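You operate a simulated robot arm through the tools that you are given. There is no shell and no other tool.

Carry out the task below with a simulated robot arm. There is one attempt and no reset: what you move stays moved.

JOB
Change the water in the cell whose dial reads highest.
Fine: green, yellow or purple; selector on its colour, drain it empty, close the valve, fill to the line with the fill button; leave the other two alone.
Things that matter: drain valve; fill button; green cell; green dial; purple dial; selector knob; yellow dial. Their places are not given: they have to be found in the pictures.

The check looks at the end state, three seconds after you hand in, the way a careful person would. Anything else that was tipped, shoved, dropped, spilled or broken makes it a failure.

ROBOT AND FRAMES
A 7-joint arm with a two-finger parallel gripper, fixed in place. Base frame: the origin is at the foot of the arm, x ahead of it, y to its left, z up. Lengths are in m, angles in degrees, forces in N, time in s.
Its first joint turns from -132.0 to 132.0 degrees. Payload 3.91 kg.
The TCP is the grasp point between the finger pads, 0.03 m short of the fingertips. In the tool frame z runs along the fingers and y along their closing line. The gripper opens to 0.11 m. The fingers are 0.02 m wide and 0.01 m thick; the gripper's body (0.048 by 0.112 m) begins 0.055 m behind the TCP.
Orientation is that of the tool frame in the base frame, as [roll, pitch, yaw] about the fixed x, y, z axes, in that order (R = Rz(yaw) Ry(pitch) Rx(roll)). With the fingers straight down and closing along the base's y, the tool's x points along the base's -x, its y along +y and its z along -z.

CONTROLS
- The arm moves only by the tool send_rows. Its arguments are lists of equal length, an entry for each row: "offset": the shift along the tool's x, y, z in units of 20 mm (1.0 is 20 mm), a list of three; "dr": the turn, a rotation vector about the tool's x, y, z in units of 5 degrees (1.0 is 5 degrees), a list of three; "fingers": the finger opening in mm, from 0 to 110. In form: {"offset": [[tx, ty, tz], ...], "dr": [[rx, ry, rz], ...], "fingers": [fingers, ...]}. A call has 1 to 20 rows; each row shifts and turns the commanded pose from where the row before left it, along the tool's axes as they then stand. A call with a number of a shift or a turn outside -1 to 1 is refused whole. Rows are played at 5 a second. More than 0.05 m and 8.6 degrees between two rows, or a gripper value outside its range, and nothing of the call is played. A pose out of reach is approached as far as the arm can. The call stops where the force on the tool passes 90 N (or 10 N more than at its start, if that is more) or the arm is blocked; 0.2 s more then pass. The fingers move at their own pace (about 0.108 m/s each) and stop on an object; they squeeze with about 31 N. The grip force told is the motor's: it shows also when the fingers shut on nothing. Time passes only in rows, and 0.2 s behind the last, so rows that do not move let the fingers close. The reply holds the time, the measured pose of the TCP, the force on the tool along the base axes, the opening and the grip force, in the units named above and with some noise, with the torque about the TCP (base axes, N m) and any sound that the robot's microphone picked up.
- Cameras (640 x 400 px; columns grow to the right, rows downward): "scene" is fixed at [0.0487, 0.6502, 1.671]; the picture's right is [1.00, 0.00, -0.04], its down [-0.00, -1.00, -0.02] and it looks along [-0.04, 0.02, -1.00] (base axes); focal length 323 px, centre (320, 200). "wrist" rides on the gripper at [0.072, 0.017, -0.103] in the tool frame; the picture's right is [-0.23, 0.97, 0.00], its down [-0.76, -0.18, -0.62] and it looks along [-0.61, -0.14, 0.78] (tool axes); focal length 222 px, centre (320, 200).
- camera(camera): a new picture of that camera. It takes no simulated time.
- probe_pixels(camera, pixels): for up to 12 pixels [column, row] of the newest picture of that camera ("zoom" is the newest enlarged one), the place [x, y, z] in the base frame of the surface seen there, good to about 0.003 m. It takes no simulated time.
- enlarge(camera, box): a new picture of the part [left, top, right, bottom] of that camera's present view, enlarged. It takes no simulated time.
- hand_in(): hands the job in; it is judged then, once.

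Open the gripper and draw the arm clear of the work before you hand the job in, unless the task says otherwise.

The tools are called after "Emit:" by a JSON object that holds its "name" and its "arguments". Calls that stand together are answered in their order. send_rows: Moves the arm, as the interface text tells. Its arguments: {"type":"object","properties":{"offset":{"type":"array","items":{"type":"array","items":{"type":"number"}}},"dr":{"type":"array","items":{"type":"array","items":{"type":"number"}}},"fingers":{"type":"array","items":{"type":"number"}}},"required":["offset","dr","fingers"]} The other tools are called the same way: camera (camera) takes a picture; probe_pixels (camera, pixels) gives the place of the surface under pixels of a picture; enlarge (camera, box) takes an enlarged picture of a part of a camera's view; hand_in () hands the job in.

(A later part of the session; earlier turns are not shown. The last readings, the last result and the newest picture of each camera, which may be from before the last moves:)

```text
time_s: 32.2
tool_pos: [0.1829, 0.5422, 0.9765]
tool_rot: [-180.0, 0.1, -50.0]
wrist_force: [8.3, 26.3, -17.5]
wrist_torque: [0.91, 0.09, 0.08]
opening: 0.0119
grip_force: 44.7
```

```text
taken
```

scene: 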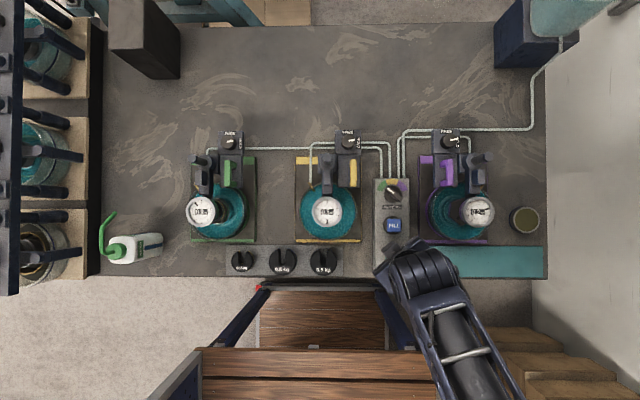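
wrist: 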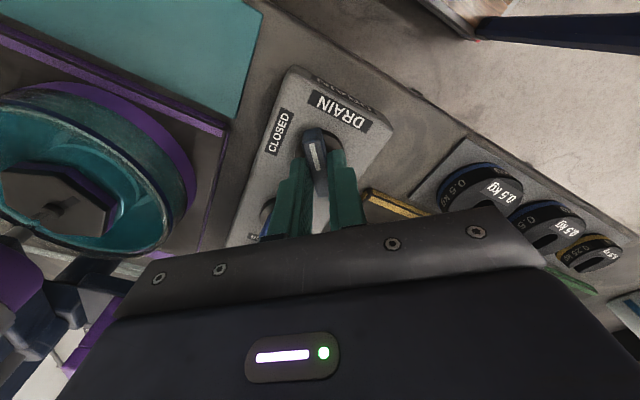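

Torque is low but a 26 N sideways force has built up. Let me compare the cells in zoom to see which is draining.

Emit:
{"name": "enlarge", "arguments": {"camera": "scene", "box": [180, 170, 260, 250]}}

Emit:
{"name": "enlarge", "arguments": {"camera": "scene", "box": [420, 170, 500, 250]}}

Emit:
{"name": "enlarge", "arguments": {"camera": "scene", "box": [290, 170, 370, 250]}}

```text
5.00 times, centred on (220, 210) of scene
```

zoom: 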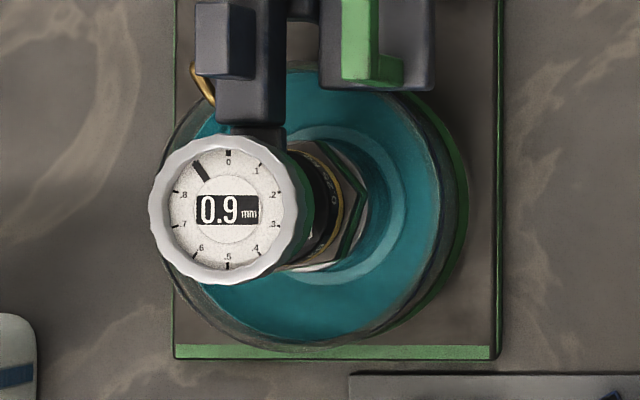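

```text
5.00 times, centred on (460, 210) of scene
```

zoom: 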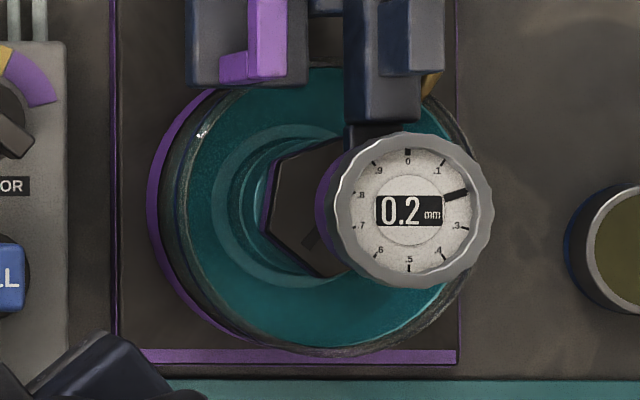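

```text
5.00 times, centred on (330, 210) of scene
```

zoom: 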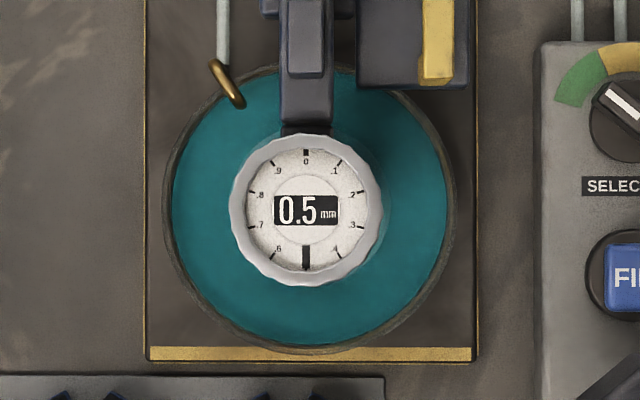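

No clear drop yet; the selector pointer is seen on green. I ease the sideways load by ~1.5 mm and turn 40° more clockwise.

Emit:
{"name": "send_rows", "arguments": {"offset": [[-0.04, -0.06, 0], [0, 0, 0], [0, 0, 0], [0, 0, 0], [0, 0, 0], [0, 0, 0], [0, 0, 0], [0, 0, 0], [0, 0, 0], [0, 0, 0]], "dr": [[0, 0, 0], [0, 0, 1], [0, 0, 1], [0, 0, 1], [0, 0, 1], [0, 0, 1], [0, 0, 1], [0, 0, 1], [0, 0, 1], [0, 0, 0]], "fingers": [5, 5, 5, 5, 5, 5, 5, 5, 5, 5]}}

Emit:
{"name": "enlarge", "arguments": {"camera": "scene", "box": [180, 170, 260, 250]}}

Emit:
{"name": "camera", "arguments": {"camera": "wrist"}}

```text
time_s: 34.4
tool_pos: [0.1845, 0.5424, 0.9765]
tool_rot: [180.0, -0.1, -90.0]
wrist_force: [27.3, 14.9, -5.0]
wrist_torque: [0.83, -0.6, 1.0]
opening: 0.0151
grip_force: 44.8
```

```text
5.00 times, centred on (220, 210) of scene
```

zoom: 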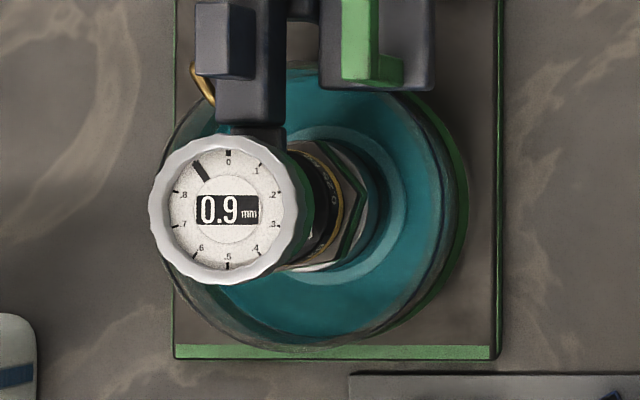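

```text
taken
```

wrist: 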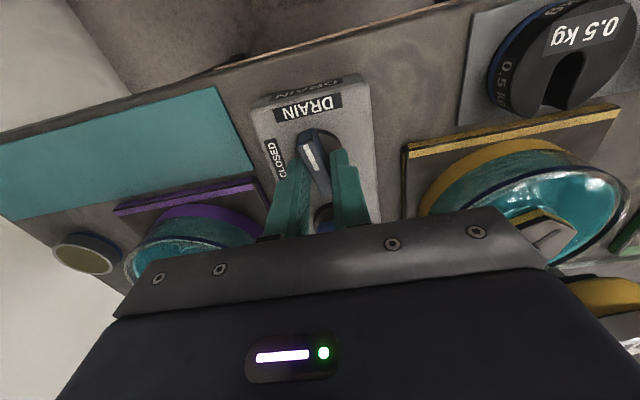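

The lever hit its stop (opening rose to 15 mm, torque 1.0) and the green cell is draining (water edge receded). I release the lever and wait while it drains.

Emit:
{"name": "send_rows", "arguments": {"offset": [[0, 0, 0], [0, 0, 0], [0, 0, -1], [0, 0, -1], [0, 0, -1], [0, 0, 0], [0, 0, 0], [0, 0, 0], [0, 0, 0], [0, 0, 0]], "dr": [[0, 0, 0], [0, 0, 0], [0, 0, 0], [0, 0, 0], [0, 0, 0], [0, 0, 0], [0, 0, 0], [0, 0, 0], [0, 0, 0], [0, 0, 0]], "fingers": [40, 40, 40, 40, 40, 40, 40, 40, 40, 40]}}

Emit:
{"name": "enlarge", "arguments": {"camera": "scene", "box": [180, 170, 260, 250]}}

Emit:
{"name": "enlarge", "arguments": {"camera": "wrist", "box": [250, 60, 390, 220]}}

```text
time_s: 36.6
tool_pos: [0.1826, 0.5414, 1.0376]
tool_rot: [180.0, 0.0, -89.8]
wrist_force: [-0.6, 0.0, -0.3]
wrist_torque: [0.02, 0.0, -0.02]
opening: 0.04
grip_force: 0.0
```

```text
5.00 times, centred on (220, 210) of scene
```

zoom: 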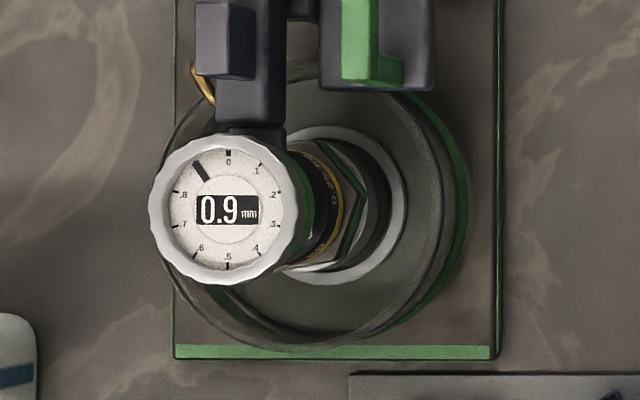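

```text
2.50 times, centred on (320, 140) of wrist
```

zoom: 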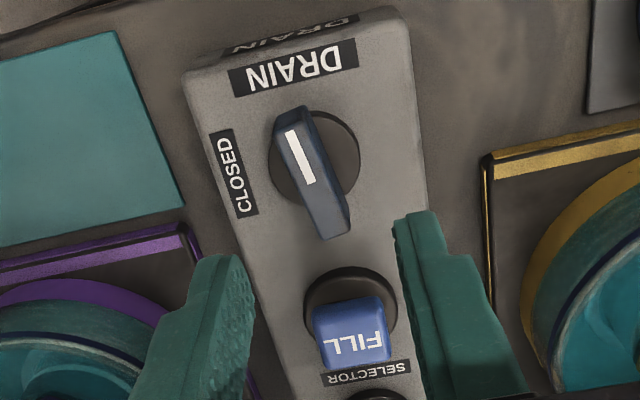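

The green cell now looks empty and the lever stopped at about 75°. I wait two more seconds to be sure, and check again.

Emit:
{"name": "send_rows", "arguments": {"offset": [[0, 0, 0], [0, 0, 0], [0, 0, 0], [0, 0, 0], [0, 0, 0], [0, 0, 0], [0, 0, 0], [0, 0, 0], [0, 0, 0], [0, 0, 0], [0, 0, 0], [0, 0, 0], [0, 0, 0], [0, 0, 0], [0, 0, 0]], "dr": [[0, 0, 0], [0, 0, 0], [0, 0, 0], [0, 0, 0], [0, 0, 0], [0, 0, 0], [0, 0, 0], [0, 0, 0], [0, 0, 0], [0, 0, 0], [0, 0, 0], [0, 0, 0], [0, 0, 0], [0, 0, 0], [0, 0, 0]], "fingers": [40, 40, 40, 40, 40, 40, 40, 40, 40, 40, 40, 40, 40, 40, 40]}}

Emit:
{"name": "enlarge", "arguments": {"camera": "scene", "box": [180, 170, 260, 250]}}

Emit:
{"name": "enlarge", "arguments": {"camera": "wrist", "box": [250, 60, 390, 220]}}

Emit:
{"name": "probe_pixels", "arguments": {"camera": "zoom", "pixels": [[290, 130], [310, 180], [325, 215], [285, 115], [330, 230], [272, 165], [350, 160], [345, 130], [315, 195], [350, 320]]}}

```text
time_s: 39.8
tool_pos: [0.1835, 0.5424, 1.0372]
tool_rot: [179.9, 0.0, -89.9]
wrist_force: [0.3, 0.0, 1.0]
wrist_torque: [0.01, 0.02, -0.02]
opening: 0.0398
grip_force: 0.0
```

```text
5.00 times, centred on (220, 210) of scene
```

zoom: 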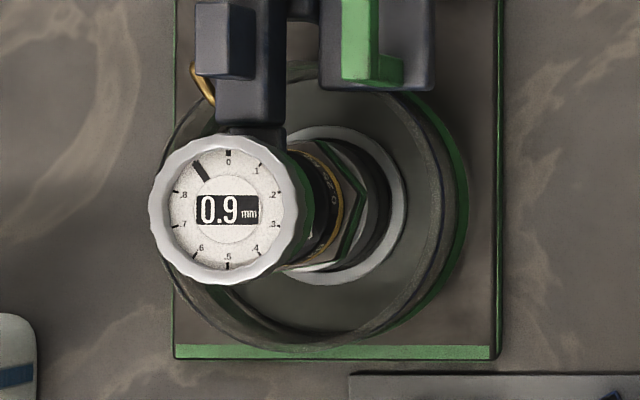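

```text
2.50 times, centred on (320, 140) of wrist
```

zoom: 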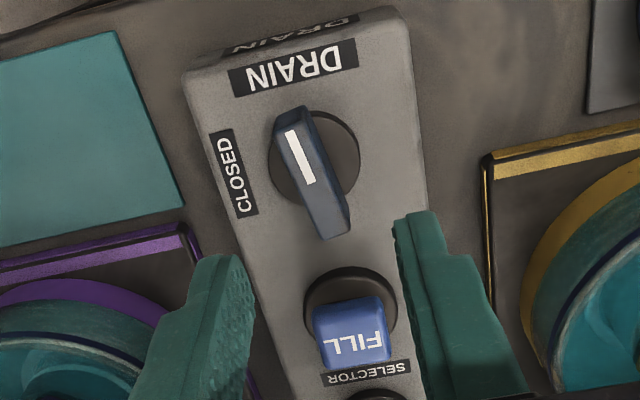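

```text
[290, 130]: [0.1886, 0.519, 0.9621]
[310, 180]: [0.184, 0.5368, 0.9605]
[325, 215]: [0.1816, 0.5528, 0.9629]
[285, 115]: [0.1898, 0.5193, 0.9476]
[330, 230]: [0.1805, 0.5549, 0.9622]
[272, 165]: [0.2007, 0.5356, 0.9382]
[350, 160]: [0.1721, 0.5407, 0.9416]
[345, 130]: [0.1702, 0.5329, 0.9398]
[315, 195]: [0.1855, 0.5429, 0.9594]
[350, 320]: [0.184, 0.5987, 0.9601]
```

The cell is empty (no teal). The lever points at about -77°, so I turn the tool to θ=103°, re-centre, descend and grip the lever to close it.

Emit:
{"name": "send_rows", "arguments": {"offset": [[0, 0, 0], [0, 0, 0], [0, 0, 0], [0.105, -0.053, 0], [0, 0, 1], [0, 0, 1], [0, 0, 1.0], [0, 0, 0], [0, 0, 0], [0, 0, 0], [0, 0, 0]], "dr": [[0, 0, -1], [0, 0, -1], [0, 0, -0.6], [0, 0, 0], [0, 0, 0], [0, 0, 0], [0, 0, 0], [0, 0, 0], [0, 0, 0], [0, 0, 0], [0, 0, 0]], "fingers": [40, 40, 40, 40, 40, 40, 40, 40, 15, 5, 5]}}

Emit:
{"name": "camera", "arguments": {"camera": "wrist"}}

```text
time_s: 42.2
tool_pos: [0.1853, 0.5398, 0.9769]
tool_rot: [180.0, 0.0, -76.9]
wrist_force: [6.4, 1.9, -4.4]
wrist_torque: [0.71, -0.05, 0.01]
opening: 0.0118
grip_force: 44.7
```

```text
taken
```

wrist: 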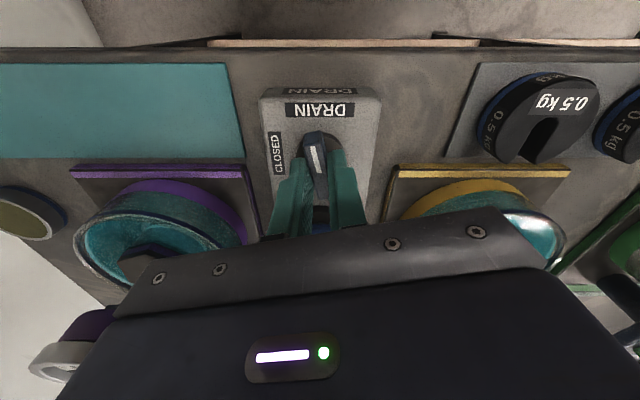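

The lever is gripped squarely at 11.8 mm with low side force. I turn it counter-clockwise about 78° back to CLOSED.

Emit:
{"name": "send_rows", "arguments": {"offset": [[0, 0, 0], [0, 0, 0], [0, 0, 0], [0, 0, 0], [0, 0, 0], [0, 0, 0], [0, 0, 0], [0, 0, 0], [0, 0, 0], [0, 0, 0], [0, 0, 0], [0, 0, 0], [0, 0, 0], [0, 0, 0], [0, 0, 0], [0, 0, 0], [0, 0, 0]], "dr": [[0, 0, -1], [0, 0, -1], [0, 0, -1], [0, 0, -1], [0, 0, -1], [0, 0, -1], [0, 0, -1], [0, 0, -1], [0, 0, -1], [0, 0, -1], [0, 0, -1], [0, 0, -1], [0, 0, -1], [0, 0, -1], [0, 0, -1], [0, 0, -0.6], [0, 0, 0]], "fingers": [5, 5, 5, 5, 5, 5, 5, 5, 5, 5, 5, 5, 5, 5, 5, 5, 5]}}

Emit:
{"name": "camera", "arguments": {"camera": "wrist"}}

Emit:
{"name": "camera", "arguments": {"camera": "scene"}}

```text
time_s: 45.8
tool_pos: [0.184, 0.541, 0.9759]
tool_rot: [-180.0, 0.0, 1.1]
wrist_force: [-0.4, 6.6, -5.1]
wrist_torque: [0.15, 0.97, -0.99]
opening: 0.0122
grip_force: 45.1
```

```text
taken
```

wrist: 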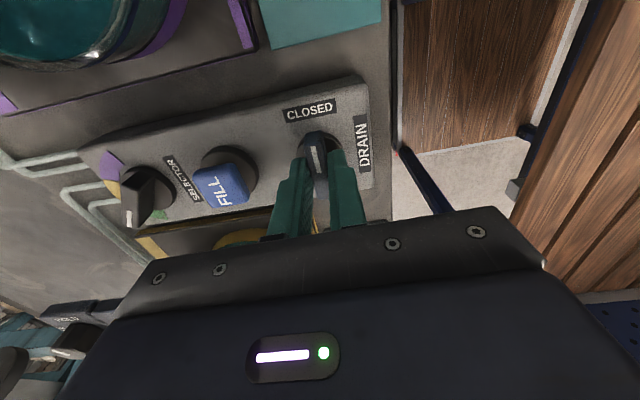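

```text
taken
```

scene: 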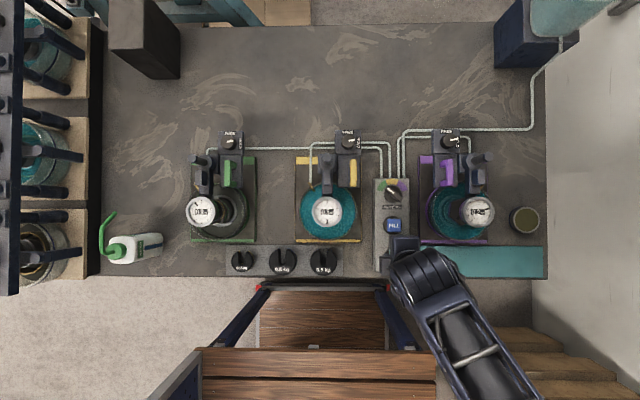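

Torque of −1 N·m shows the lever at its closed stop. I release it, rise and check its pointer.

Emit:
{"name": "send_rows", "arguments": {"offset": [[0, 0, 0], [0, 0, 0], [0, 0, -1], [0, 0, -1], [0, 0, -1], [0, 0, -1], [0, 0, -1], [0, 0, 0]], "dr": [[0, 0, 0], [0, 0, 0], [0, 0, 0], [0, 0, 0], [0, 0, 0], [0, 0, 0], [0, 0, 0], [0, 0, 0]], "fingers": [40, 40, 40, 40, 40, 40, 40, 40]}}

Emit:
{"name": "enlarge", "arguments": {"camera": "wrist", "box": [160, 60, 370, 200]}}

Emit:
{"name": "enlarge", "arguments": {"camera": "scene", "box": [370, 175, 420, 275]}}

```text
time_s: 47.6
tool_pos: [0.1854, 0.5404, 1.0764]
tool_rot: [-180.0, 0.0, 1.0]
wrist_force: [-0.2, 0.3, 0.3]
wrist_torque: [-0.02, -0.03, -0.01]
opening: 0.0402
grip_force: 0.1
```

```text
2.86 times, centred on (265, 130) of wrist
```

zoom: 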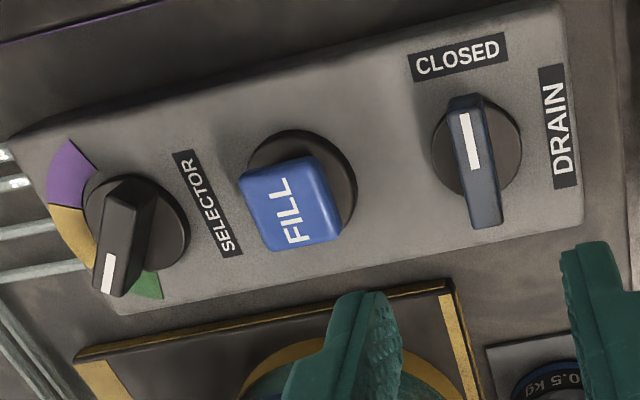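

```text
4.00 times, centred on (395, 225) of scene
```

zoom: 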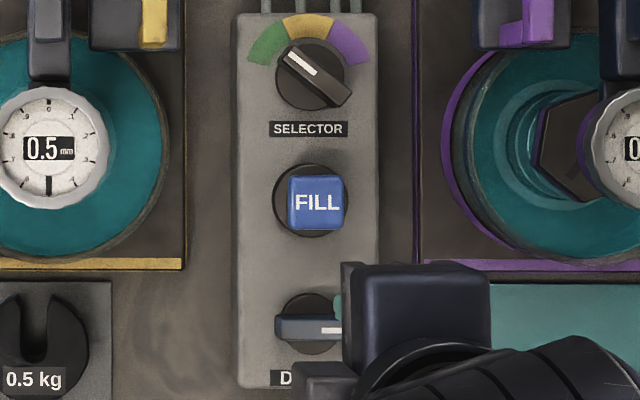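

Drain pointer is at CLOSED and selector on green. Now I probe the FILL button's top for its centre and height.

Emit:
{"name": "enlarge", "arguments": {"camera": "scene", "box": [374, 207, 414, 242]}}

Emit:
{"name": "probe_pixels", "arguments": {"camera": "zoom", "pixels": [[245, 200], [310, 200], [370, 200], [310, 150], [310, 250], [255, 160], [365, 245], [230, 230], [390, 170]]}}

Emit:
{"name": "enlarge", "arguments": {"camera": "scene", "box": [180, 170, 260, 250]}}

```text
11.43 times, centred on (394, 224) of scene
```

zoom: 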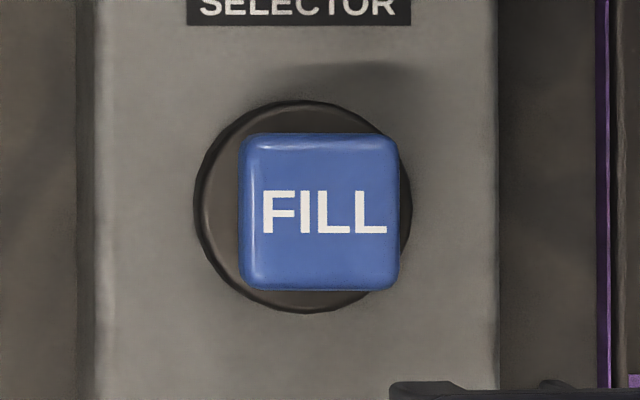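

```text
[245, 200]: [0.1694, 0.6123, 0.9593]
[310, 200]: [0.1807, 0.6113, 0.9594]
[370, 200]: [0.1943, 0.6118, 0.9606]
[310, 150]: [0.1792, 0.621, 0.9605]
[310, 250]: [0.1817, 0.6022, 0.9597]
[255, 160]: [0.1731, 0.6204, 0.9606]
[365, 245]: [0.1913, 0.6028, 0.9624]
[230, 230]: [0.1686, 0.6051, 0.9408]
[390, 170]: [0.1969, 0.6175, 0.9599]
```

```text
5.00 times, centred on (220, 210) of scene
```

zoom: 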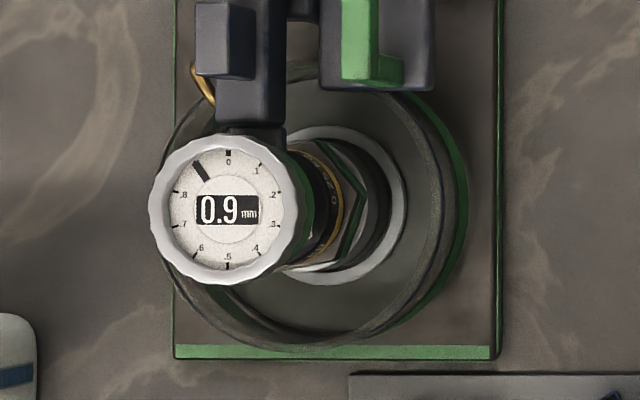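

Button top centre is about (0.183,0.6105) at z 0.960. I close the fingers, move above the button and descend to 10 mm over it.

Emit:
{"name": "send_rows", "arguments": {"offset": [[-0.1, -0.88, 0], [0, -0.88, 0], [0, -0.88, 0], [0, -0.88, 0], [0, 0, 1], [0, 0, 1], [0, 0, 1], [0, 0, 0.8], [0, 0, 0]], "dr": [[0, 0, 0], [0, 0, 0], [0, 0, 0], [0, 0, 0], [0, 0, 0], [0, 0, 0], [0, 0, 0], [0, 0, 0], [0, 0, 0]], "fingers": [0, 0, 0, 0, 0, 0, 0, 0, 0]}}

Emit:
{"name": "camera", "arguments": {"camera": "wrist"}}

Emit:
{"name": "camera", "arguments": {"camera": "scene"}}

```text
time_s: 49.6
tool_pos: [0.1817, 0.6104, 1.0006]
tool_rot: [180.0, 0.0, 1.1]
wrist_force: [-0.5, -1.1, 0.6]
wrist_torque: [0.02, 0.0, -0.04]
opening: 0.0
grip_force: 30.7
```

```text
taken
```

wrist: 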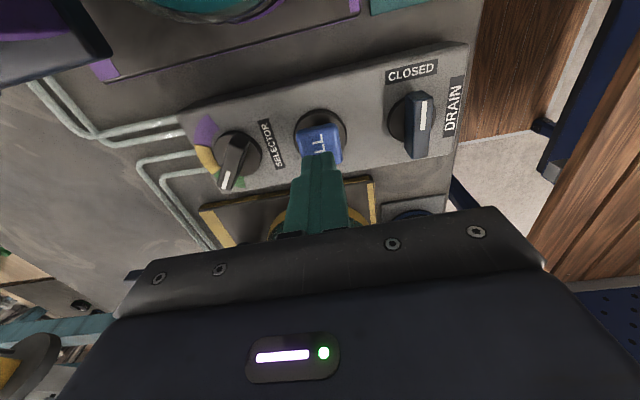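

```text
taken
```

scene: 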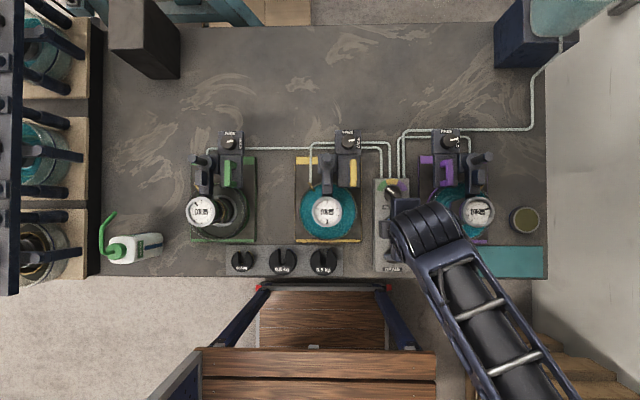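

Closed fingertips are centred over FILL at (320,150). I descend 12 mm to find contact.

Emit:
{"name": "send_rows", "arguments": {"offset": [[0, 0, 0.5], [0, 0, 0.1]], "dr": [[0, 0, 0], [0, 0, 0]], "fingers": [0, 0]}}

Emit:
{"name": "enlarge", "arguments": {"camera": "scene", "box": [180, 170, 260, 250]}}

```text
time_s: 50.2
tool_pos: [0.1813, 0.609, 0.9899]
tool_rot: [179.9, 0.0, 1.1]
wrist_force: [-0.2, -0.8, 2.1]
wrist_torque: [0.0, 0.02, 0.02]
opening: 0.0
grip_force: 30.9
```

```text
5.00 times, centred on (220, 210) of scene
```

zoom: 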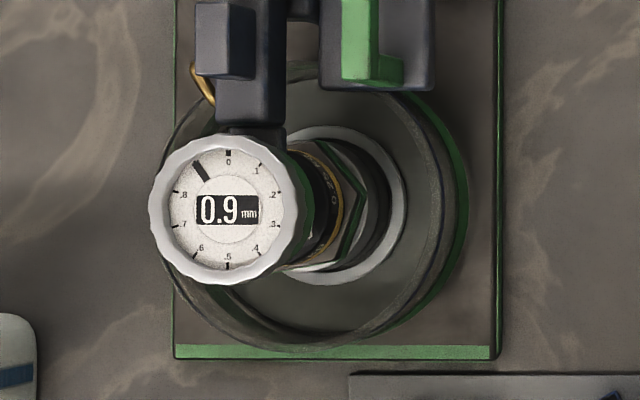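

Contact with 2 N at TCP z≈0.990. I press 3 mm deeper briefly and check for flow.

Emit:
{"name": "send_rows", "arguments": {"offset": [[0, 0, 0.15]], "dr": [[0, 0, 0]], "fingers": [0]}}

Emit:
{"name": "enlarge", "arguments": {"camera": "scene", "box": [180, 170, 260, 250]}}

```text
time_s: 50.6
tool_pos: [0.1805, 0.6097, 0.9858]
tool_rot: [180.0, 0.0, 1.2]
wrist_force: [-1.2, -0.4, 2.6]
wrist_torque: [-0.03, 0.07, 0.02]
opening: 0.0
grip_force: 30.8
```

```text
5.00 times, centred on (220, 210) of scene
```

zoom: 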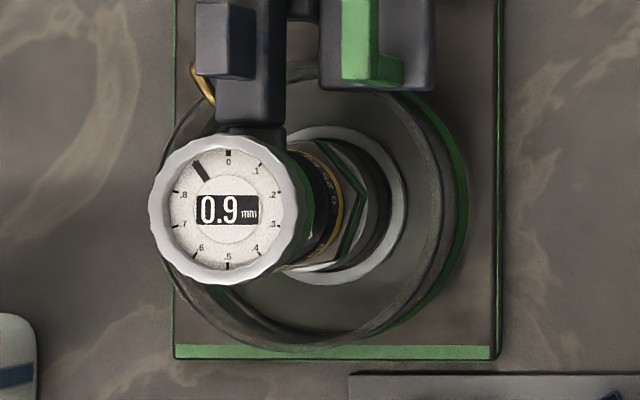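

Only 2.6 N, spring-like, no water yet. I press another 2 mm.

Emit:
{"name": "send_rows", "arguments": {"offset": [[0, 0, 0.1]], "dr": [[0, 0, 0]], "fingers": [0]}}

Emit:
{"name": "enlarge", "arguments": {"camera": "scene", "box": [180, 170, 260, 250]}}

```text
time_s: 51.0
tool_pos: [0.1811, 0.6099, 0.9836]
tool_rot: [-180.0, 0.0, 1.1]
wrist_force: [-2.0, -0.6, 3.6]
wrist_torque: [-0.03, 0.08, -0.02]
opening: 0.0
grip_force: 31.3
```

```text
5.00 times, centred on (220, 210) of scene
```

zoom: 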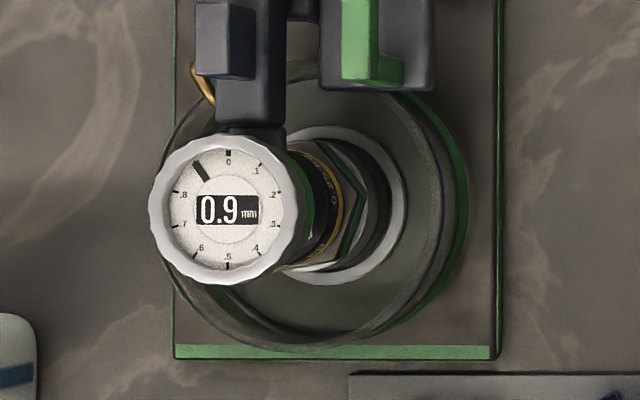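

Still no water visible. I press another 2 mm.

Emit:
{"name": "send_rows", "arguments": {"offset": [[0, 0, 0.1]], "dr": [[0, 0, 0]], "fingers": [0]}}

Emit:
{"name": "enlarge", "arguments": {"camera": "scene", "box": [180, 170, 260, 250]}}

```text
time_s: 51.4
tool_pos: [0.1813, 0.609, 0.9824]
tool_rot: [180.0, 0.1, 1.1]
wrist_force: [-1.4, -1.9, 4.0]
wrist_torque: [-0.01, 0.04, -0.01]
opening: 0.0002
grip_force: 30.8
heard: click
```

```text
5.00 times, centred on (220, 210) of scene
```

zoom: 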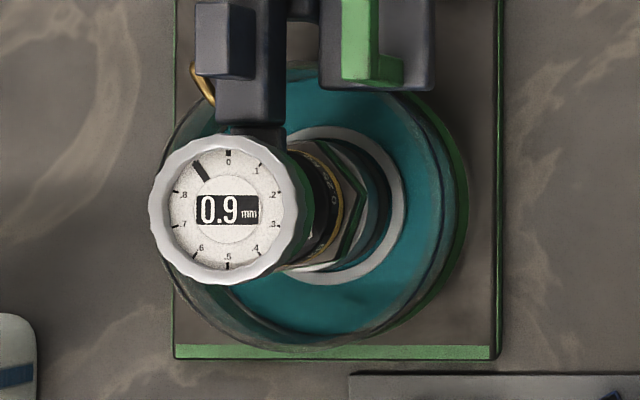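

A click was heard and water is now entering the green cell. I lift off 6 mm to stop and see whether it is hold-to-fill.

Emit:
{"name": "send_rows", "arguments": {"offset": [[0, 0, -0.3]], "dr": [[0, 0, 0]], "fingers": [0]}}

Emit:
{"name": "enlarge", "arguments": {"camera": "scene", "box": [180, 170, 260, 250]}}

```text
time_s: 51.8
tool_pos: [0.1813, 0.6102, 0.9884]
tool_rot: [-180.0, 0.0, 1.0]
wrist_force: [-0.6, -0.8, 2.3]
wrist_torque: [-0.01, 0.03, 0.01]
opening: 0.0
grip_force: 30.9
```

```text
5.00 times, centred on (220, 210) of scene
```

zoom: 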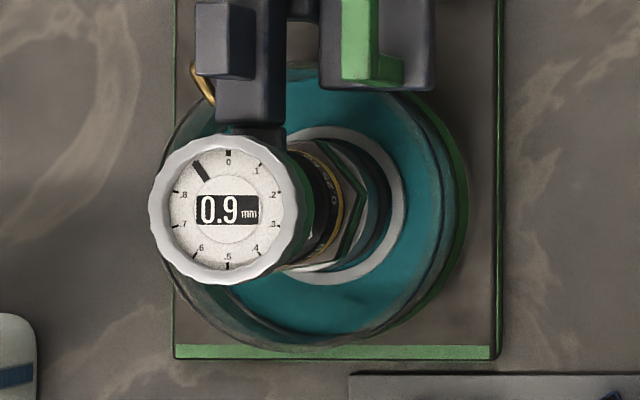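

The image is nearly unchanged after the lift. I probe the water surface height and wait one row to confirm the level is steady.

Emit:
{"name": "probe_pixels", "arguments": {"camera": "zoom", "pixels": [[330, 110], [400, 150], [420, 220], [400, 280], [350, 310], [280, 310], [240, 300], [380, 130], [425, 250], [310, 90], [300, 325], [410, 190]]}}

Emit:
{"name": "send_rows", "arguments": {"offset": [[0, 0, 0]], "dr": [[0, 0, 0]], "fingers": [0]}}

Emit:
{"name": "enlarge", "arguments": {"camera": "scene", "box": [180, 170, 260, 250]}}

Emit:
{"name": "probe_pixels", "arguments": {"camera": "zoom", "pixels": [[330, 110], [400, 150], [420, 220], [400, 280], [350, 310], [280, 310], [240, 300], [380, 130], [425, 250], [310, 90], [300, 325], [410, 190]]}}

```text
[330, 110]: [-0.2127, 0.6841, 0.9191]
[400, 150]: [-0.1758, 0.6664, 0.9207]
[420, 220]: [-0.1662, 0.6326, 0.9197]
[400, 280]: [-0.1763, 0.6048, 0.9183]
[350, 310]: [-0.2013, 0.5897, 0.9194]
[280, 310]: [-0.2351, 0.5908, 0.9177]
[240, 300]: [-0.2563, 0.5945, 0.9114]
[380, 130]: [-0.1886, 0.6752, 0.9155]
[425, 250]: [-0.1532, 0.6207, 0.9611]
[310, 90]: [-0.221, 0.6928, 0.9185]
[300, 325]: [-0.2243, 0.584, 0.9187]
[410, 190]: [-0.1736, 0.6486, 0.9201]
```

```text
time_s: 52.2
tool_pos: [0.1815, 0.6113, 0.9882]
tool_rot: [-180.0, 0.0, 1.1]
wrist_force: [0.4, 0.0, 2.1]
wrist_torque: [-0.06, -0.04, 0.0]
opening: 0.0
grip_force: 30.7
```

```text
5.00 times, centred on (220, 210) of scene
```

zoom: 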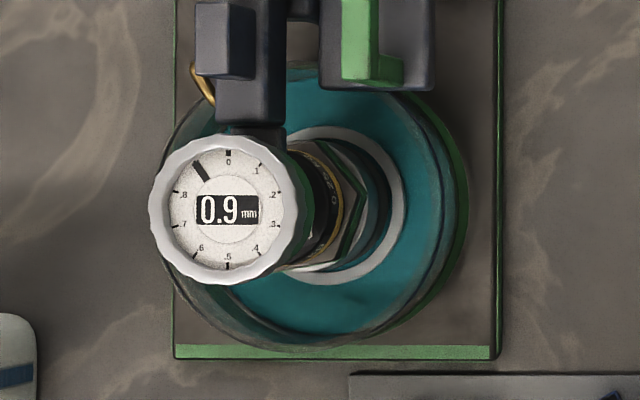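

```text
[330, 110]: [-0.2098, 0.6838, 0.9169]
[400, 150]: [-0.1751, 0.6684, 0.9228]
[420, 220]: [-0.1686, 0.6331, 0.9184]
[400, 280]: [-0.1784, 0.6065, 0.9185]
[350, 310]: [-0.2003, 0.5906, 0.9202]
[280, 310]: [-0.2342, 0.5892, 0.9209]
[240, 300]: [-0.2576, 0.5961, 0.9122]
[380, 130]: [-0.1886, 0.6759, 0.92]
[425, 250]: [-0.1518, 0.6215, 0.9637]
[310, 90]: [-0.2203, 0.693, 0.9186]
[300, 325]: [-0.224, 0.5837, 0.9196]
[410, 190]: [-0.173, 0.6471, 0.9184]
```

The level is steady with the button released, so it is hold-to-fill; probes pass through the water, so I need a side view. I rise, move to the front and tilt to see the green cell's level.

Emit:
{"name": "send_rows", "arguments": {"offset": [[0, 0, -1], [0, 0, -1], [0, 0, -1], [0, 0, -1], [0, 0, -1], [-0.94, 0.69, -0.2], [-0.94, 0.69, 0], [-0.94, 0.69, 0], [-0.94, 0.69, 0], [-0.94, 0.69, 0], [-0.94, 0.69, 0], [-0.94, 0.69, 0], [-0.94, 0.69, 0], [0, 0, 0], [0, 0, 0], [0, 0, 0], [0, 0, 0], [0, 0, 0], [0, 0, 0], [0, 0, 0]], "dr": [[0, 0, 0], [0, 0, 0], [0, 0, 0], [0, 0, 0], [0, 0, 0], [0, 0, 0], [0, 0, 0], [0, 0, 0], [0, 0, 0], [0, 0, 0], [0, 0, 0], [0, 0, 0], [0, 0, 0], [0, -1, 0], [0, -1, 0], [0, -1, 0], [0, -1, 0], [0, -1, 0], [0, -1, 0], [0, -1, 0]], "fingers": [0, 0, 0, 0, 0, 0, 0, 0, 0, 0, 0, 0, 0, 0, 0, 0, 0, 0, 0, 0]}}

Emit:
{"name": "camera", "arguments": {"camera": "wrist"}}

```text
time_s: 56.4
tool_pos: [0.0323, 0.497, 1.0935]
tool_rot: [179.9, 35.1, 1.2]
wrist_force: [-1.1, 0.2, 0.5]
wrist_torque: [0.02, -0.07, -0.07]
opening: 0.0
grip_force: 30.9
```

```text
taken
```

wrist: 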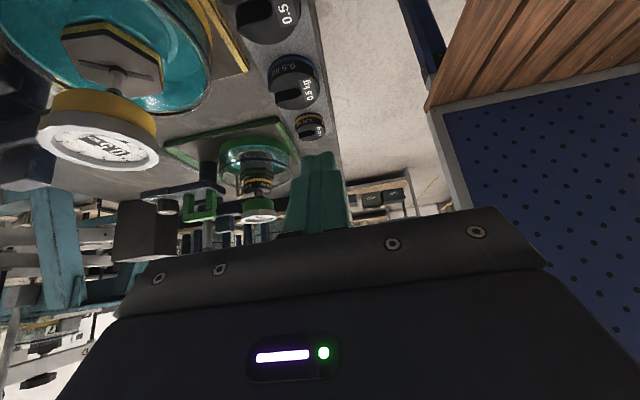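

The green cell appears at (255,160). I enlarge it to read its water level against the navy line.

Emit:
{"name": "enlarge", "arguments": {"camera": "wrist", "box": [210, 125, 300, 195]}}

```text
5.71 times, centred on (255, 160) of wrist
```

zoom: 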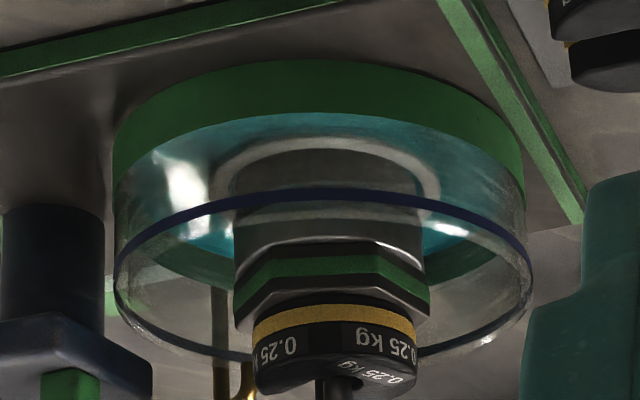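

The navy line is clearly visible and the water is a shallow layer (about 5 mm) just at the top of the green band. I go back to the button and do a timed press (about 0.7 s).

Emit:
{"name": "send_rows", "arguments": {"offset": [[0, 0, 0], [0, 0, 0], [0, 0, 0], [0, 0, 0], [0, 0, 0], [0, 0, 0], [0, 0, 0], [0.94, -0.69, 0], [0.94, -0.69, 0], [0.94, -0.69, 0], [0.94, -0.69, 0], [0.94, -0.69, 0], [0.94, -0.69, 0], [0.94, -0.69, 0], [0.94, -0.69, 0.2], [0, 0, 1], [0, 0, 1], [0, 0, 1], [0, 0, 1], [0, 0, 0.5]], "dr": [[0, 1, 0], [0, 1, 0], [0, 1, 0], [0, 1, 0], [0, 1, 0], [0, 1, 0], [0, 1, 0], [0, 0, 0], [0, 0, 0], [0, 0, 0], [0, 0, 0], [0, 0, 0], [0, 0, 0], [0, 0, 0], [0, 0, 0], [0, 0, 0], [0, 0, 0], [0, 0, 0], [0, 0, 0], [0, 0, 0]], "fingers": [0, 0, 0, 0, 0, 0, 0, 0, 0, 0, 0, 0, 0, 0, 0, 0, 0, 0, 0, 0]}}

Emit:
{"name": "camera", "arguments": {"camera": "wrist"}}

```text
time_s: 60.6
tool_pos: [0.1815, 0.61, 0.9973]
tool_rot: [180.0, 0.0, 1.1]
wrist_force: [-0.5, -0.6, 0.2]
wrist_torque: [-0.02, 0.0, -0.01]
opening: 0.0002
grip_force: 31.4
```

```text
taken
```

wrist: 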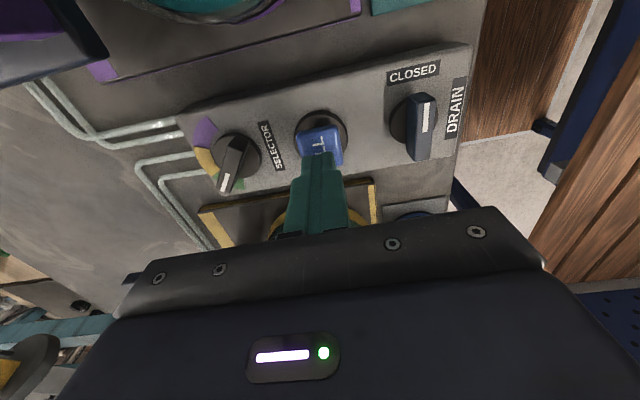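

Back over the button, 10 mm above the touched height. I press for about 0.7 s and lift.

Emit:
{"name": "send_rows", "arguments": {"offset": [[0, 0, 0.5], [0, 0, 0.35], [0, 0, 0], [0, 0, 0], [0, 0, 0], [0, 0, -0.35], [0, 0, -0.2]], "dr": [[0, 0, 0], [0, 0, 0], [0, 0, 0], [0, 0, 0], [0, 0, 0], [0, 0, 0], [0, 0, 0]], "fingers": [0, 0, 0, 0, 0, 0, 0]}}

Emit:
{"name": "enlarge", "arguments": {"camera": "scene", "box": [180, 170, 260, 250]}}

```text
time_s: 62.2
tool_pos: [0.1827, 0.6094, 0.9914]
tool_rot: [-180.0, -0.1, 1.1]
wrist_force: [-0.4, -1.0, -0.9]
wrist_torque: [0.01, -0.02, 0.01]
opening: 0.0003
grip_force: 31.3
heard: click
```

```text
5.00 times, centred on (220, 210) of scene
```

zoom: 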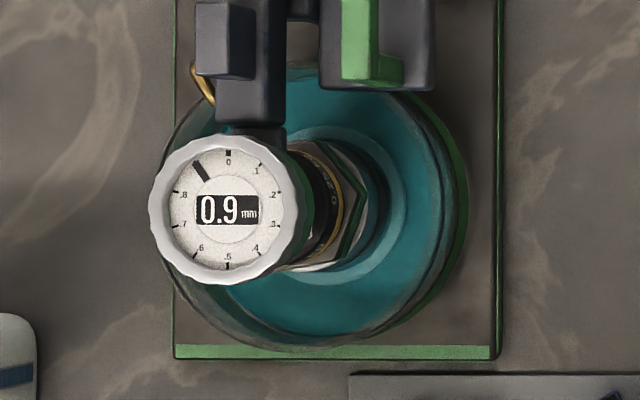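

The centre ring is now tinted by water. I go to the viewing pose again to measure the level.

Emit:
{"name": "send_rows", "arguments": {"offset": [[0, 0, -1], [0, 0, -1], [0, 0, -1], [0, 0, -1], [0, 0, -1], [-0.94, 0.69, 0], [-0.94, 0.69, 0], [-0.94, 0.69, 0], [-0.94, 0.69, 0], [-0.94, 0.69, 0], [-0.94, 0.69, 0], [-0.94, 0.69, 0], [-0.94, 0.69, 0], [0, 0, 0], [0, 0, 0], [0, 0, 0], [0, 0, 0], [0, 0, 0], [0, 0, 0], [0, 0, 0]], "dr": [[0, 0, 0], [0, 0, 0], [0, 0, 0], [0, 0, 0], [0, 0, 0], [0, 0, 0], [0, 0, 0], [0, 0, 0], [0, 0, 0], [0, 0, 0], [0, 0, 0], [0, 0, 0], [0, 0, 0], [0, -1, 0], [0, -1, 0], [0, -1, 0], [0, -1, 0], [0, -1, 0], [0, -1, 0], [0, -1, 0]], "fingers": [0, 0, 0, 0, 0, 0, 0, 0, 0, 0, 0, 0, 0, 0, 0, 0, 0, 0, 0, 0]}}

Emit:
{"name": "enlarge", "arguments": {"camera": "wrist", "box": [210, 125, 300, 195]}}

```text
time_s: 66.4
tool_pos: [0.032, 0.4972, 1.0925]
tool_rot: [-179.9, 35.1, 1.0]
wrist_force: [-1.0, 0.2, -0.1]
wrist_torque: [0.02, -0.05, 0.0]
opening: 0.0001
grip_force: 31.2
```

```text
5.71 times, centred on (255, 160) of wrist
```

zoom: 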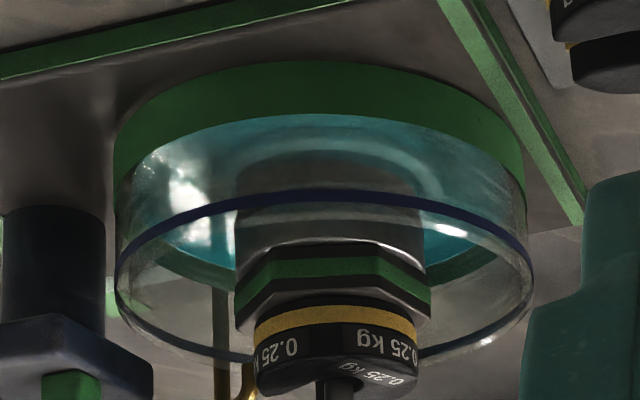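

The level rose a bit. I zoom more to find the water edge precisely on the far wall (around native (247,170)).

Emit:
{"name": "enlarge", "arguments": {"camera": "wrist", "box": [225, 140, 255, 185]}}

Emit:
{"name": "enlarge", "arguments": {"camera": "wrist", "box": [265, 135, 305, 185]}}

```text
8.89 times, centred on (240, 162) of wrist
```

zoom: 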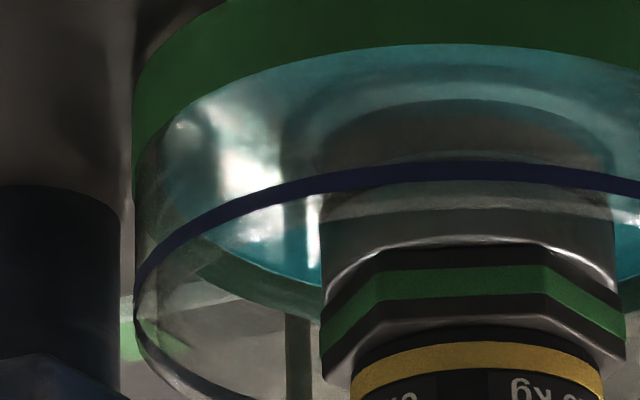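

```text
8.00 times, centred on (285, 160) of wrist
```

zoom: 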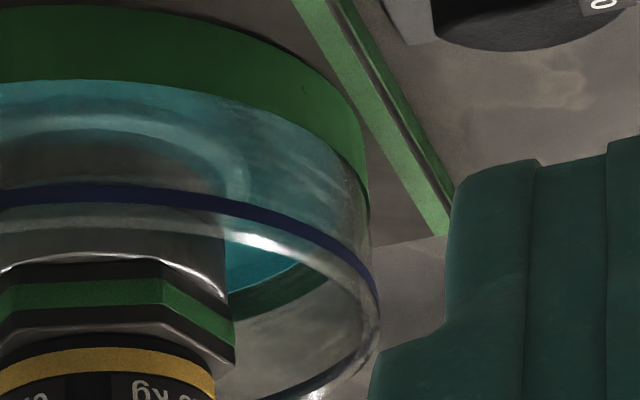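

By geometry the water is at z≈0.930 now, versus the line at 0.956; the last press added only a few mm. I return to the button for a longer press.

Emit:
{"name": "send_rows", "arguments": {"offset": [[0, 0, 0], [0, 0, 0], [0, 0, 0], [0, 0, 0], [0, 0, 0], [0, 0, 0], [0, 0, 0], [0.94, -0.69, 0], [0.94, -0.69, 0], [0.94, -0.69, 0], [0.94, -0.69, 0], [0.94, -0.69, 0], [0.94, -0.69, 0], [0.94, -0.69, 0], [0.94, -0.69, 0], [0, 0, 1], [0, 0, 1], [0, 0, 1], [0, 0, 1], [0, 0, 1]], "dr": [[0, 1, 0], [0, 1, 0], [0, 1, 0], [0, 1, 0], [0, 1, 0], [0, 1, 0], [0, 1, 0], [0, 0, 0], [0, 0, 0], [0, 0, 0], [0, 0, 0], [0, 0, 0], [0, 0, 0], [0, 0, 0], [0, 0, 0], [0, 0, 0], [0, 0, 0], [0, 0, 0], [0, 0, 0], [0, 0, 0]], "fingers": [0, 0, 0, 0, 0, 0, 0, 0, 0, 0, 0, 0, 0, 0, 0, 0, 0, 0, 0, 0]}}

Emit:
{"name": "enlarge", "arguments": {"camera": "scene", "box": [205, 205, 261, 245]}}

```text
time_s: 70.6
tool_pos: [0.1822, 0.6107, 0.9922]
tool_rot: [180.0, 0.0, 1.0]
wrist_force: [0.0, -0.1, 0.5]
wrist_torque: [0.0, 0.0, 0.01]
opening: 0.0
grip_force: 30.9
```

```text
10.00 times, centred on (233, 225) of scene
```

zoom: 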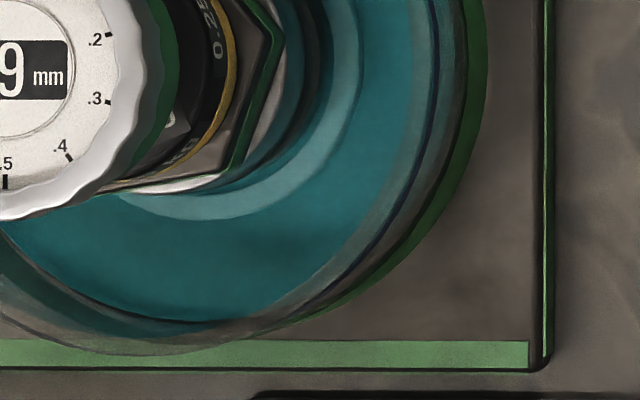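

In this top view the water edge at the left is at about row 232 (it was about 290 when full), so I can track the level here too. I now press for about 1.7 s.

Emit:
{"name": "send_rows", "arguments": {"offset": [[0, 0, 0.2], [0, 0, 0.35], [0, 0, 0], [0, 0, 0], [0, 0, 0], [0, 0, 0], [0, 0, 0], [0, 0, 0], [0, 0, 0], [0, 0, 0], [0, 0, -0.35], [0, 0, -0.2]], "dr": [[0, 0, 0], [0, 0, 0], [0, 0, 0], [0, 0, 0], [0, 0, 0], [0, 0, 0], [0, 0, 0], [0, 0, 0], [0, 0, 0], [0, 0, 0], [0, 0, 0], [0, 0, 0]], "fingers": [0, 0, 0, 0, 0, 0, 0, 0, 0, 0, 0, 0]}}

Emit:
{"name": "enlarge", "arguments": {"camera": "scene", "box": [205, 205, 261, 245]}}

```text
time_s: 73.2
tool_pos: [0.1815, 0.6095, 0.9921]
tool_rot: [-180.0, 0.0, 1.1]
wrist_force: [-0.4, -1.1, 0.5]
wrist_torque: [-0.02, -0.01, -0.01]
opening: 0.0
grip_force: 31.3
heard: click
```

```text
10.00 times, centred on (233, 225) of scene
```

zoom: 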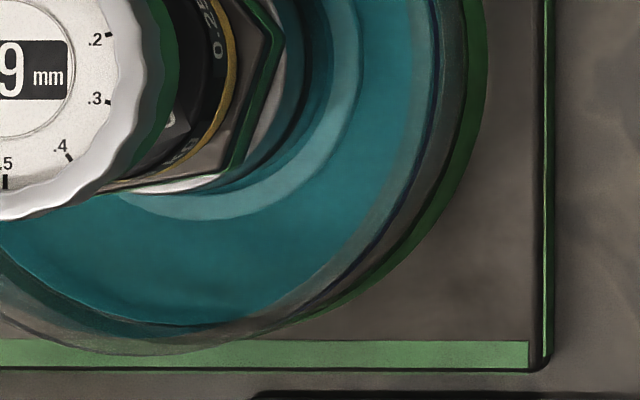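

The edge moved from ~232 to ~250 with 1.7 s; full is about 290. I press another 1.7 s.

Emit:
{"name": "send_rows", "arguments": {"offset": [[0, 0, 0.2], [0, 0, 0.35], [0, 0, 0], [0, 0, 0], [0, 0, 0], [0, 0, 0], [0, 0, 0], [0, 0, 0], [0, 0, 0], [0, 0, 0], [0, 0, -0.35], [0, 0, -0.2]], "dr": [[0, 0, 0], [0, 0, 0], [0, 0, 0], [0, 0, 0], [0, 0, 0], [0, 0, 0], [0, 0, 0], [0, 0, 0], [0, 0, 0], [0, 0, 0], [0, 0, 0], [0, 0, 0]], "fingers": [0, 0, 0, 0, 0, 0, 0, 0, 0, 0, 0, 0]}}

Emit:
{"name": "enlarge", "arguments": {"camera": "scene", "box": [205, 205, 261, 245]}}

```text
time_s: 75.8
tool_pos: [0.1812, 0.6091, 0.991]
tool_rot: [180.0, -0.1, 1.1]
wrist_force: [0.9, 0.3, 0.2]
wrist_torque: [-0.03, 0.01, 0.01]
opening: 0.0
grip_force: 30.9
heard: click
```

```text
10.00 times, centred on (233, 225) of scene
```

zoom: 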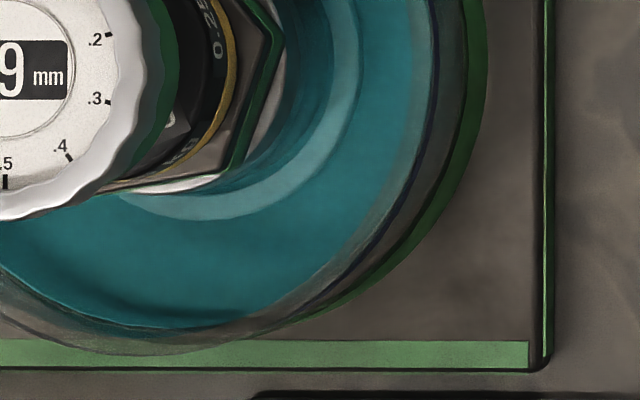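

Edge is at about row 267 now. I check with the side view before topping up.

Emit:
{"name": "send_rows", "arguments": {"offset": [[0, 0, -1], [0, 0, -1], [0, 0, -1], [0, 0, -1], [0, 0, -1], [-0.94, 0.69, 0], [-0.94, 0.69, 0], [-0.94, 0.69, 0], [-0.94, 0.69, 0], [-0.94, 0.69, 0], [-0.94, 0.69, 0], [-0.94, 0.69, 0], [-0.94, 0.69, 0], [0, 0, 0], [0, 0, 0], [0, 0, 0], [0, 0, 0], [0, 0, 0], [0, 0, 0], [0, 0, 0]], "dr": [[0, 0, 0], [0, 0, 0], [0, 0, 0], [0, 0, 0], [0, 0, 0], [0, 0, 0], [0, 0, 0], [0, 0, 0], [0, 0, 0], [0, 0, 0], [0, 0, 0], [0, 0, 0], [0, 0, 0], [0, -1, 0], [0, -1, 0], [0, -1, 0], [0, -1, 0], [0, -1, 0], [0, -1, 0], [0, -1, 0]], "fingers": [0, 0, 0, 0, 0, 0, 0, 0, 0, 0, 0, 0, 0, 0, 0, 0, 0, 0, 0, 0]}}

Emit:
{"name": "enlarge", "arguments": {"camera": "wrist", "box": [210, 125, 300, 195]}}

Emit:
{"name": "enlarge", "arguments": {"camera": "wrist", "box": [225, 140, 255, 185]}}

```text
time_s: 80.0
tool_pos: [0.0342, 0.4959, 1.0921]
tool_rot: [-180.0, 35.1, 1.1]
wrist_force: [0.3, -0.3, 0.1]
wrist_torque: [0.0, -0.09, -0.01]
opening: 0.0003
grip_force: 31.2
```

```text
5.71 times, centred on (255, 160) of wrist
```

zoom: 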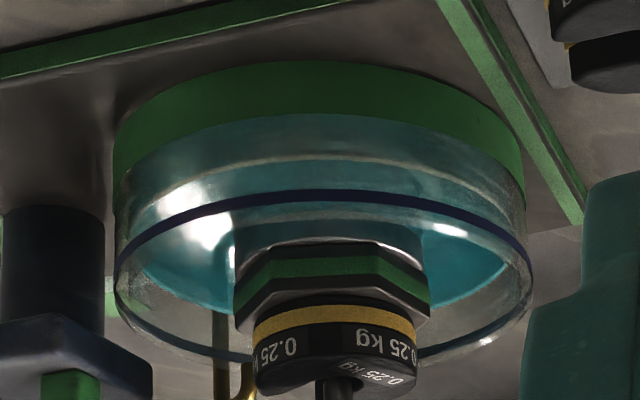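

```text
8.89 times, centred on (240, 162) of wrist
```

zoom: 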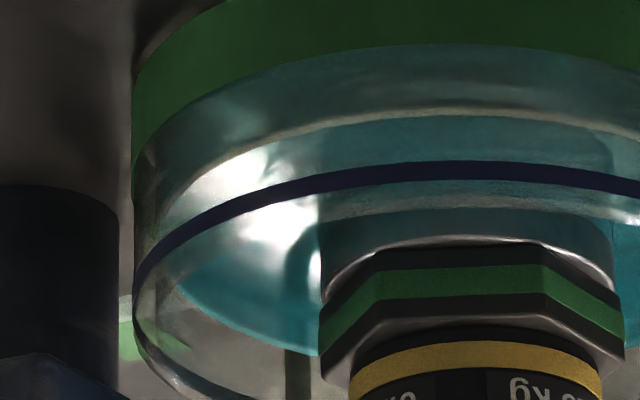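

Side view: near water edge at row 157, navy line at row 197, band top at row 115, so the level is ≈0.943 with about 13 mm to go at ~4 mm/s. I return and press about 2.5 s (+10 mm).

Emit:
{"name": "send_rows", "arguments": {"offset": [[0, 0, 0], [0, 0, 0], [0, 0, 0], [0, 0, 0], [0, 0, 0], [0, 0, 0], [0, 0, 0], [0.94, -0.69, 0], [0.94, -0.69, 0], [0.94, -0.69, 0], [0.94, -0.69, 0], [0.94, -0.69, 0], [0.94, -0.69, 0], [0.94, -0.69, 0], [0.94, -0.69, 0], [0, 0, 1], [0, 0, 1], [0, 0, 1], [0, 0, 1], [0, 0, 1]], "dr": [[0, 1, 0], [0, 1, 0], [0, 1, 0], [0, 1, 0], [0, 1, 0], [0, 1, 0], [0, 1, 0], [0, 0, 0], [0, 0, 0], [0, 0, 0], [0, 0, 0], [0, 0, 0], [0, 0, 0], [0, 0, 0], [0, 0, 0], [0, 0, 0], [0, 0, 0], [0, 0, 0], [0, 0, 0], [0, 0, 0]], "fingers": [0, 0, 0, 0, 0, 0, 0, 0, 0, 0, 0, 0, 0, 0, 0, 0, 0, 0, 0, 0]}}

Emit:
{"name": "send_rows", "arguments": {"offset": [[0, 0, 0.2], [0, 0, 0.35], [0, 0, 0], [0, 0, 0], [0, 0, 0], [0, 0, 0], [0, 0, 0], [0, 0, 0], [0, 0, 0], [0, 0, 0], [0, 0, 0], [0, 0, -0.35], [0, 0, -0.2]], "dr": [[0, 0, 0], [0, 0, 0], [0, 0, 0], [0, 0, 0], [0, 0, 0], [0, 0, 0], [0, 0, 0], [0, 0, 0], [0, 0, 0], [0, 0, 0], [0, 0, 0], [0, 0, 0], [0, 0, 0]], "fingers": [0, 0, 0, 0, 0, 0, 0, 0, 0, 0, 0, 0, 0]}}

Emit:
{"name": "enlarge", "arguments": {"camera": "scene", "box": [205, 205, 261, 245]}}

```text
time_s: 84.2
tool_pos: [0.1816, 0.6098, 0.9933]
tool_rot: [-180.0, 0.0, 1.1]
wrist_force: [-0.9, 0.7, 0.5]
wrist_torque: [-0.03, -0.01, 0.02]
opening: 0.0
grip_force: 31.1
```

```text
time_s: 87.0
tool_pos: [0.1817, 0.6095, 0.9915]
tool_rot: [179.9, 0.0, 1.0]
wrist_force: [1.1, 0.1, -0.1]
wrist_torque: [-0.01, -0.01, -0.01]
opening: 0.0
grip_force: 30.6
heard: click
```

```text
10.00 times, centred on (233, 225) of scene
```

zoom: 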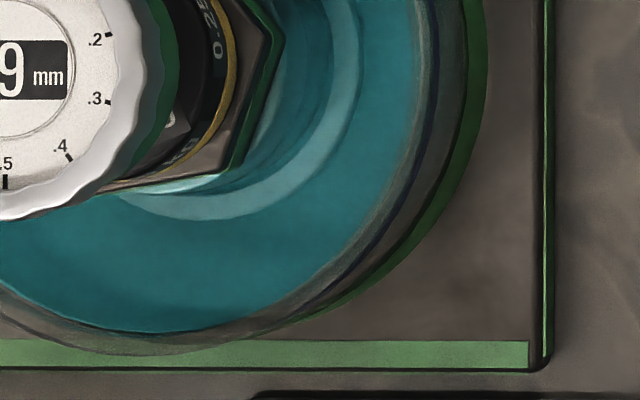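

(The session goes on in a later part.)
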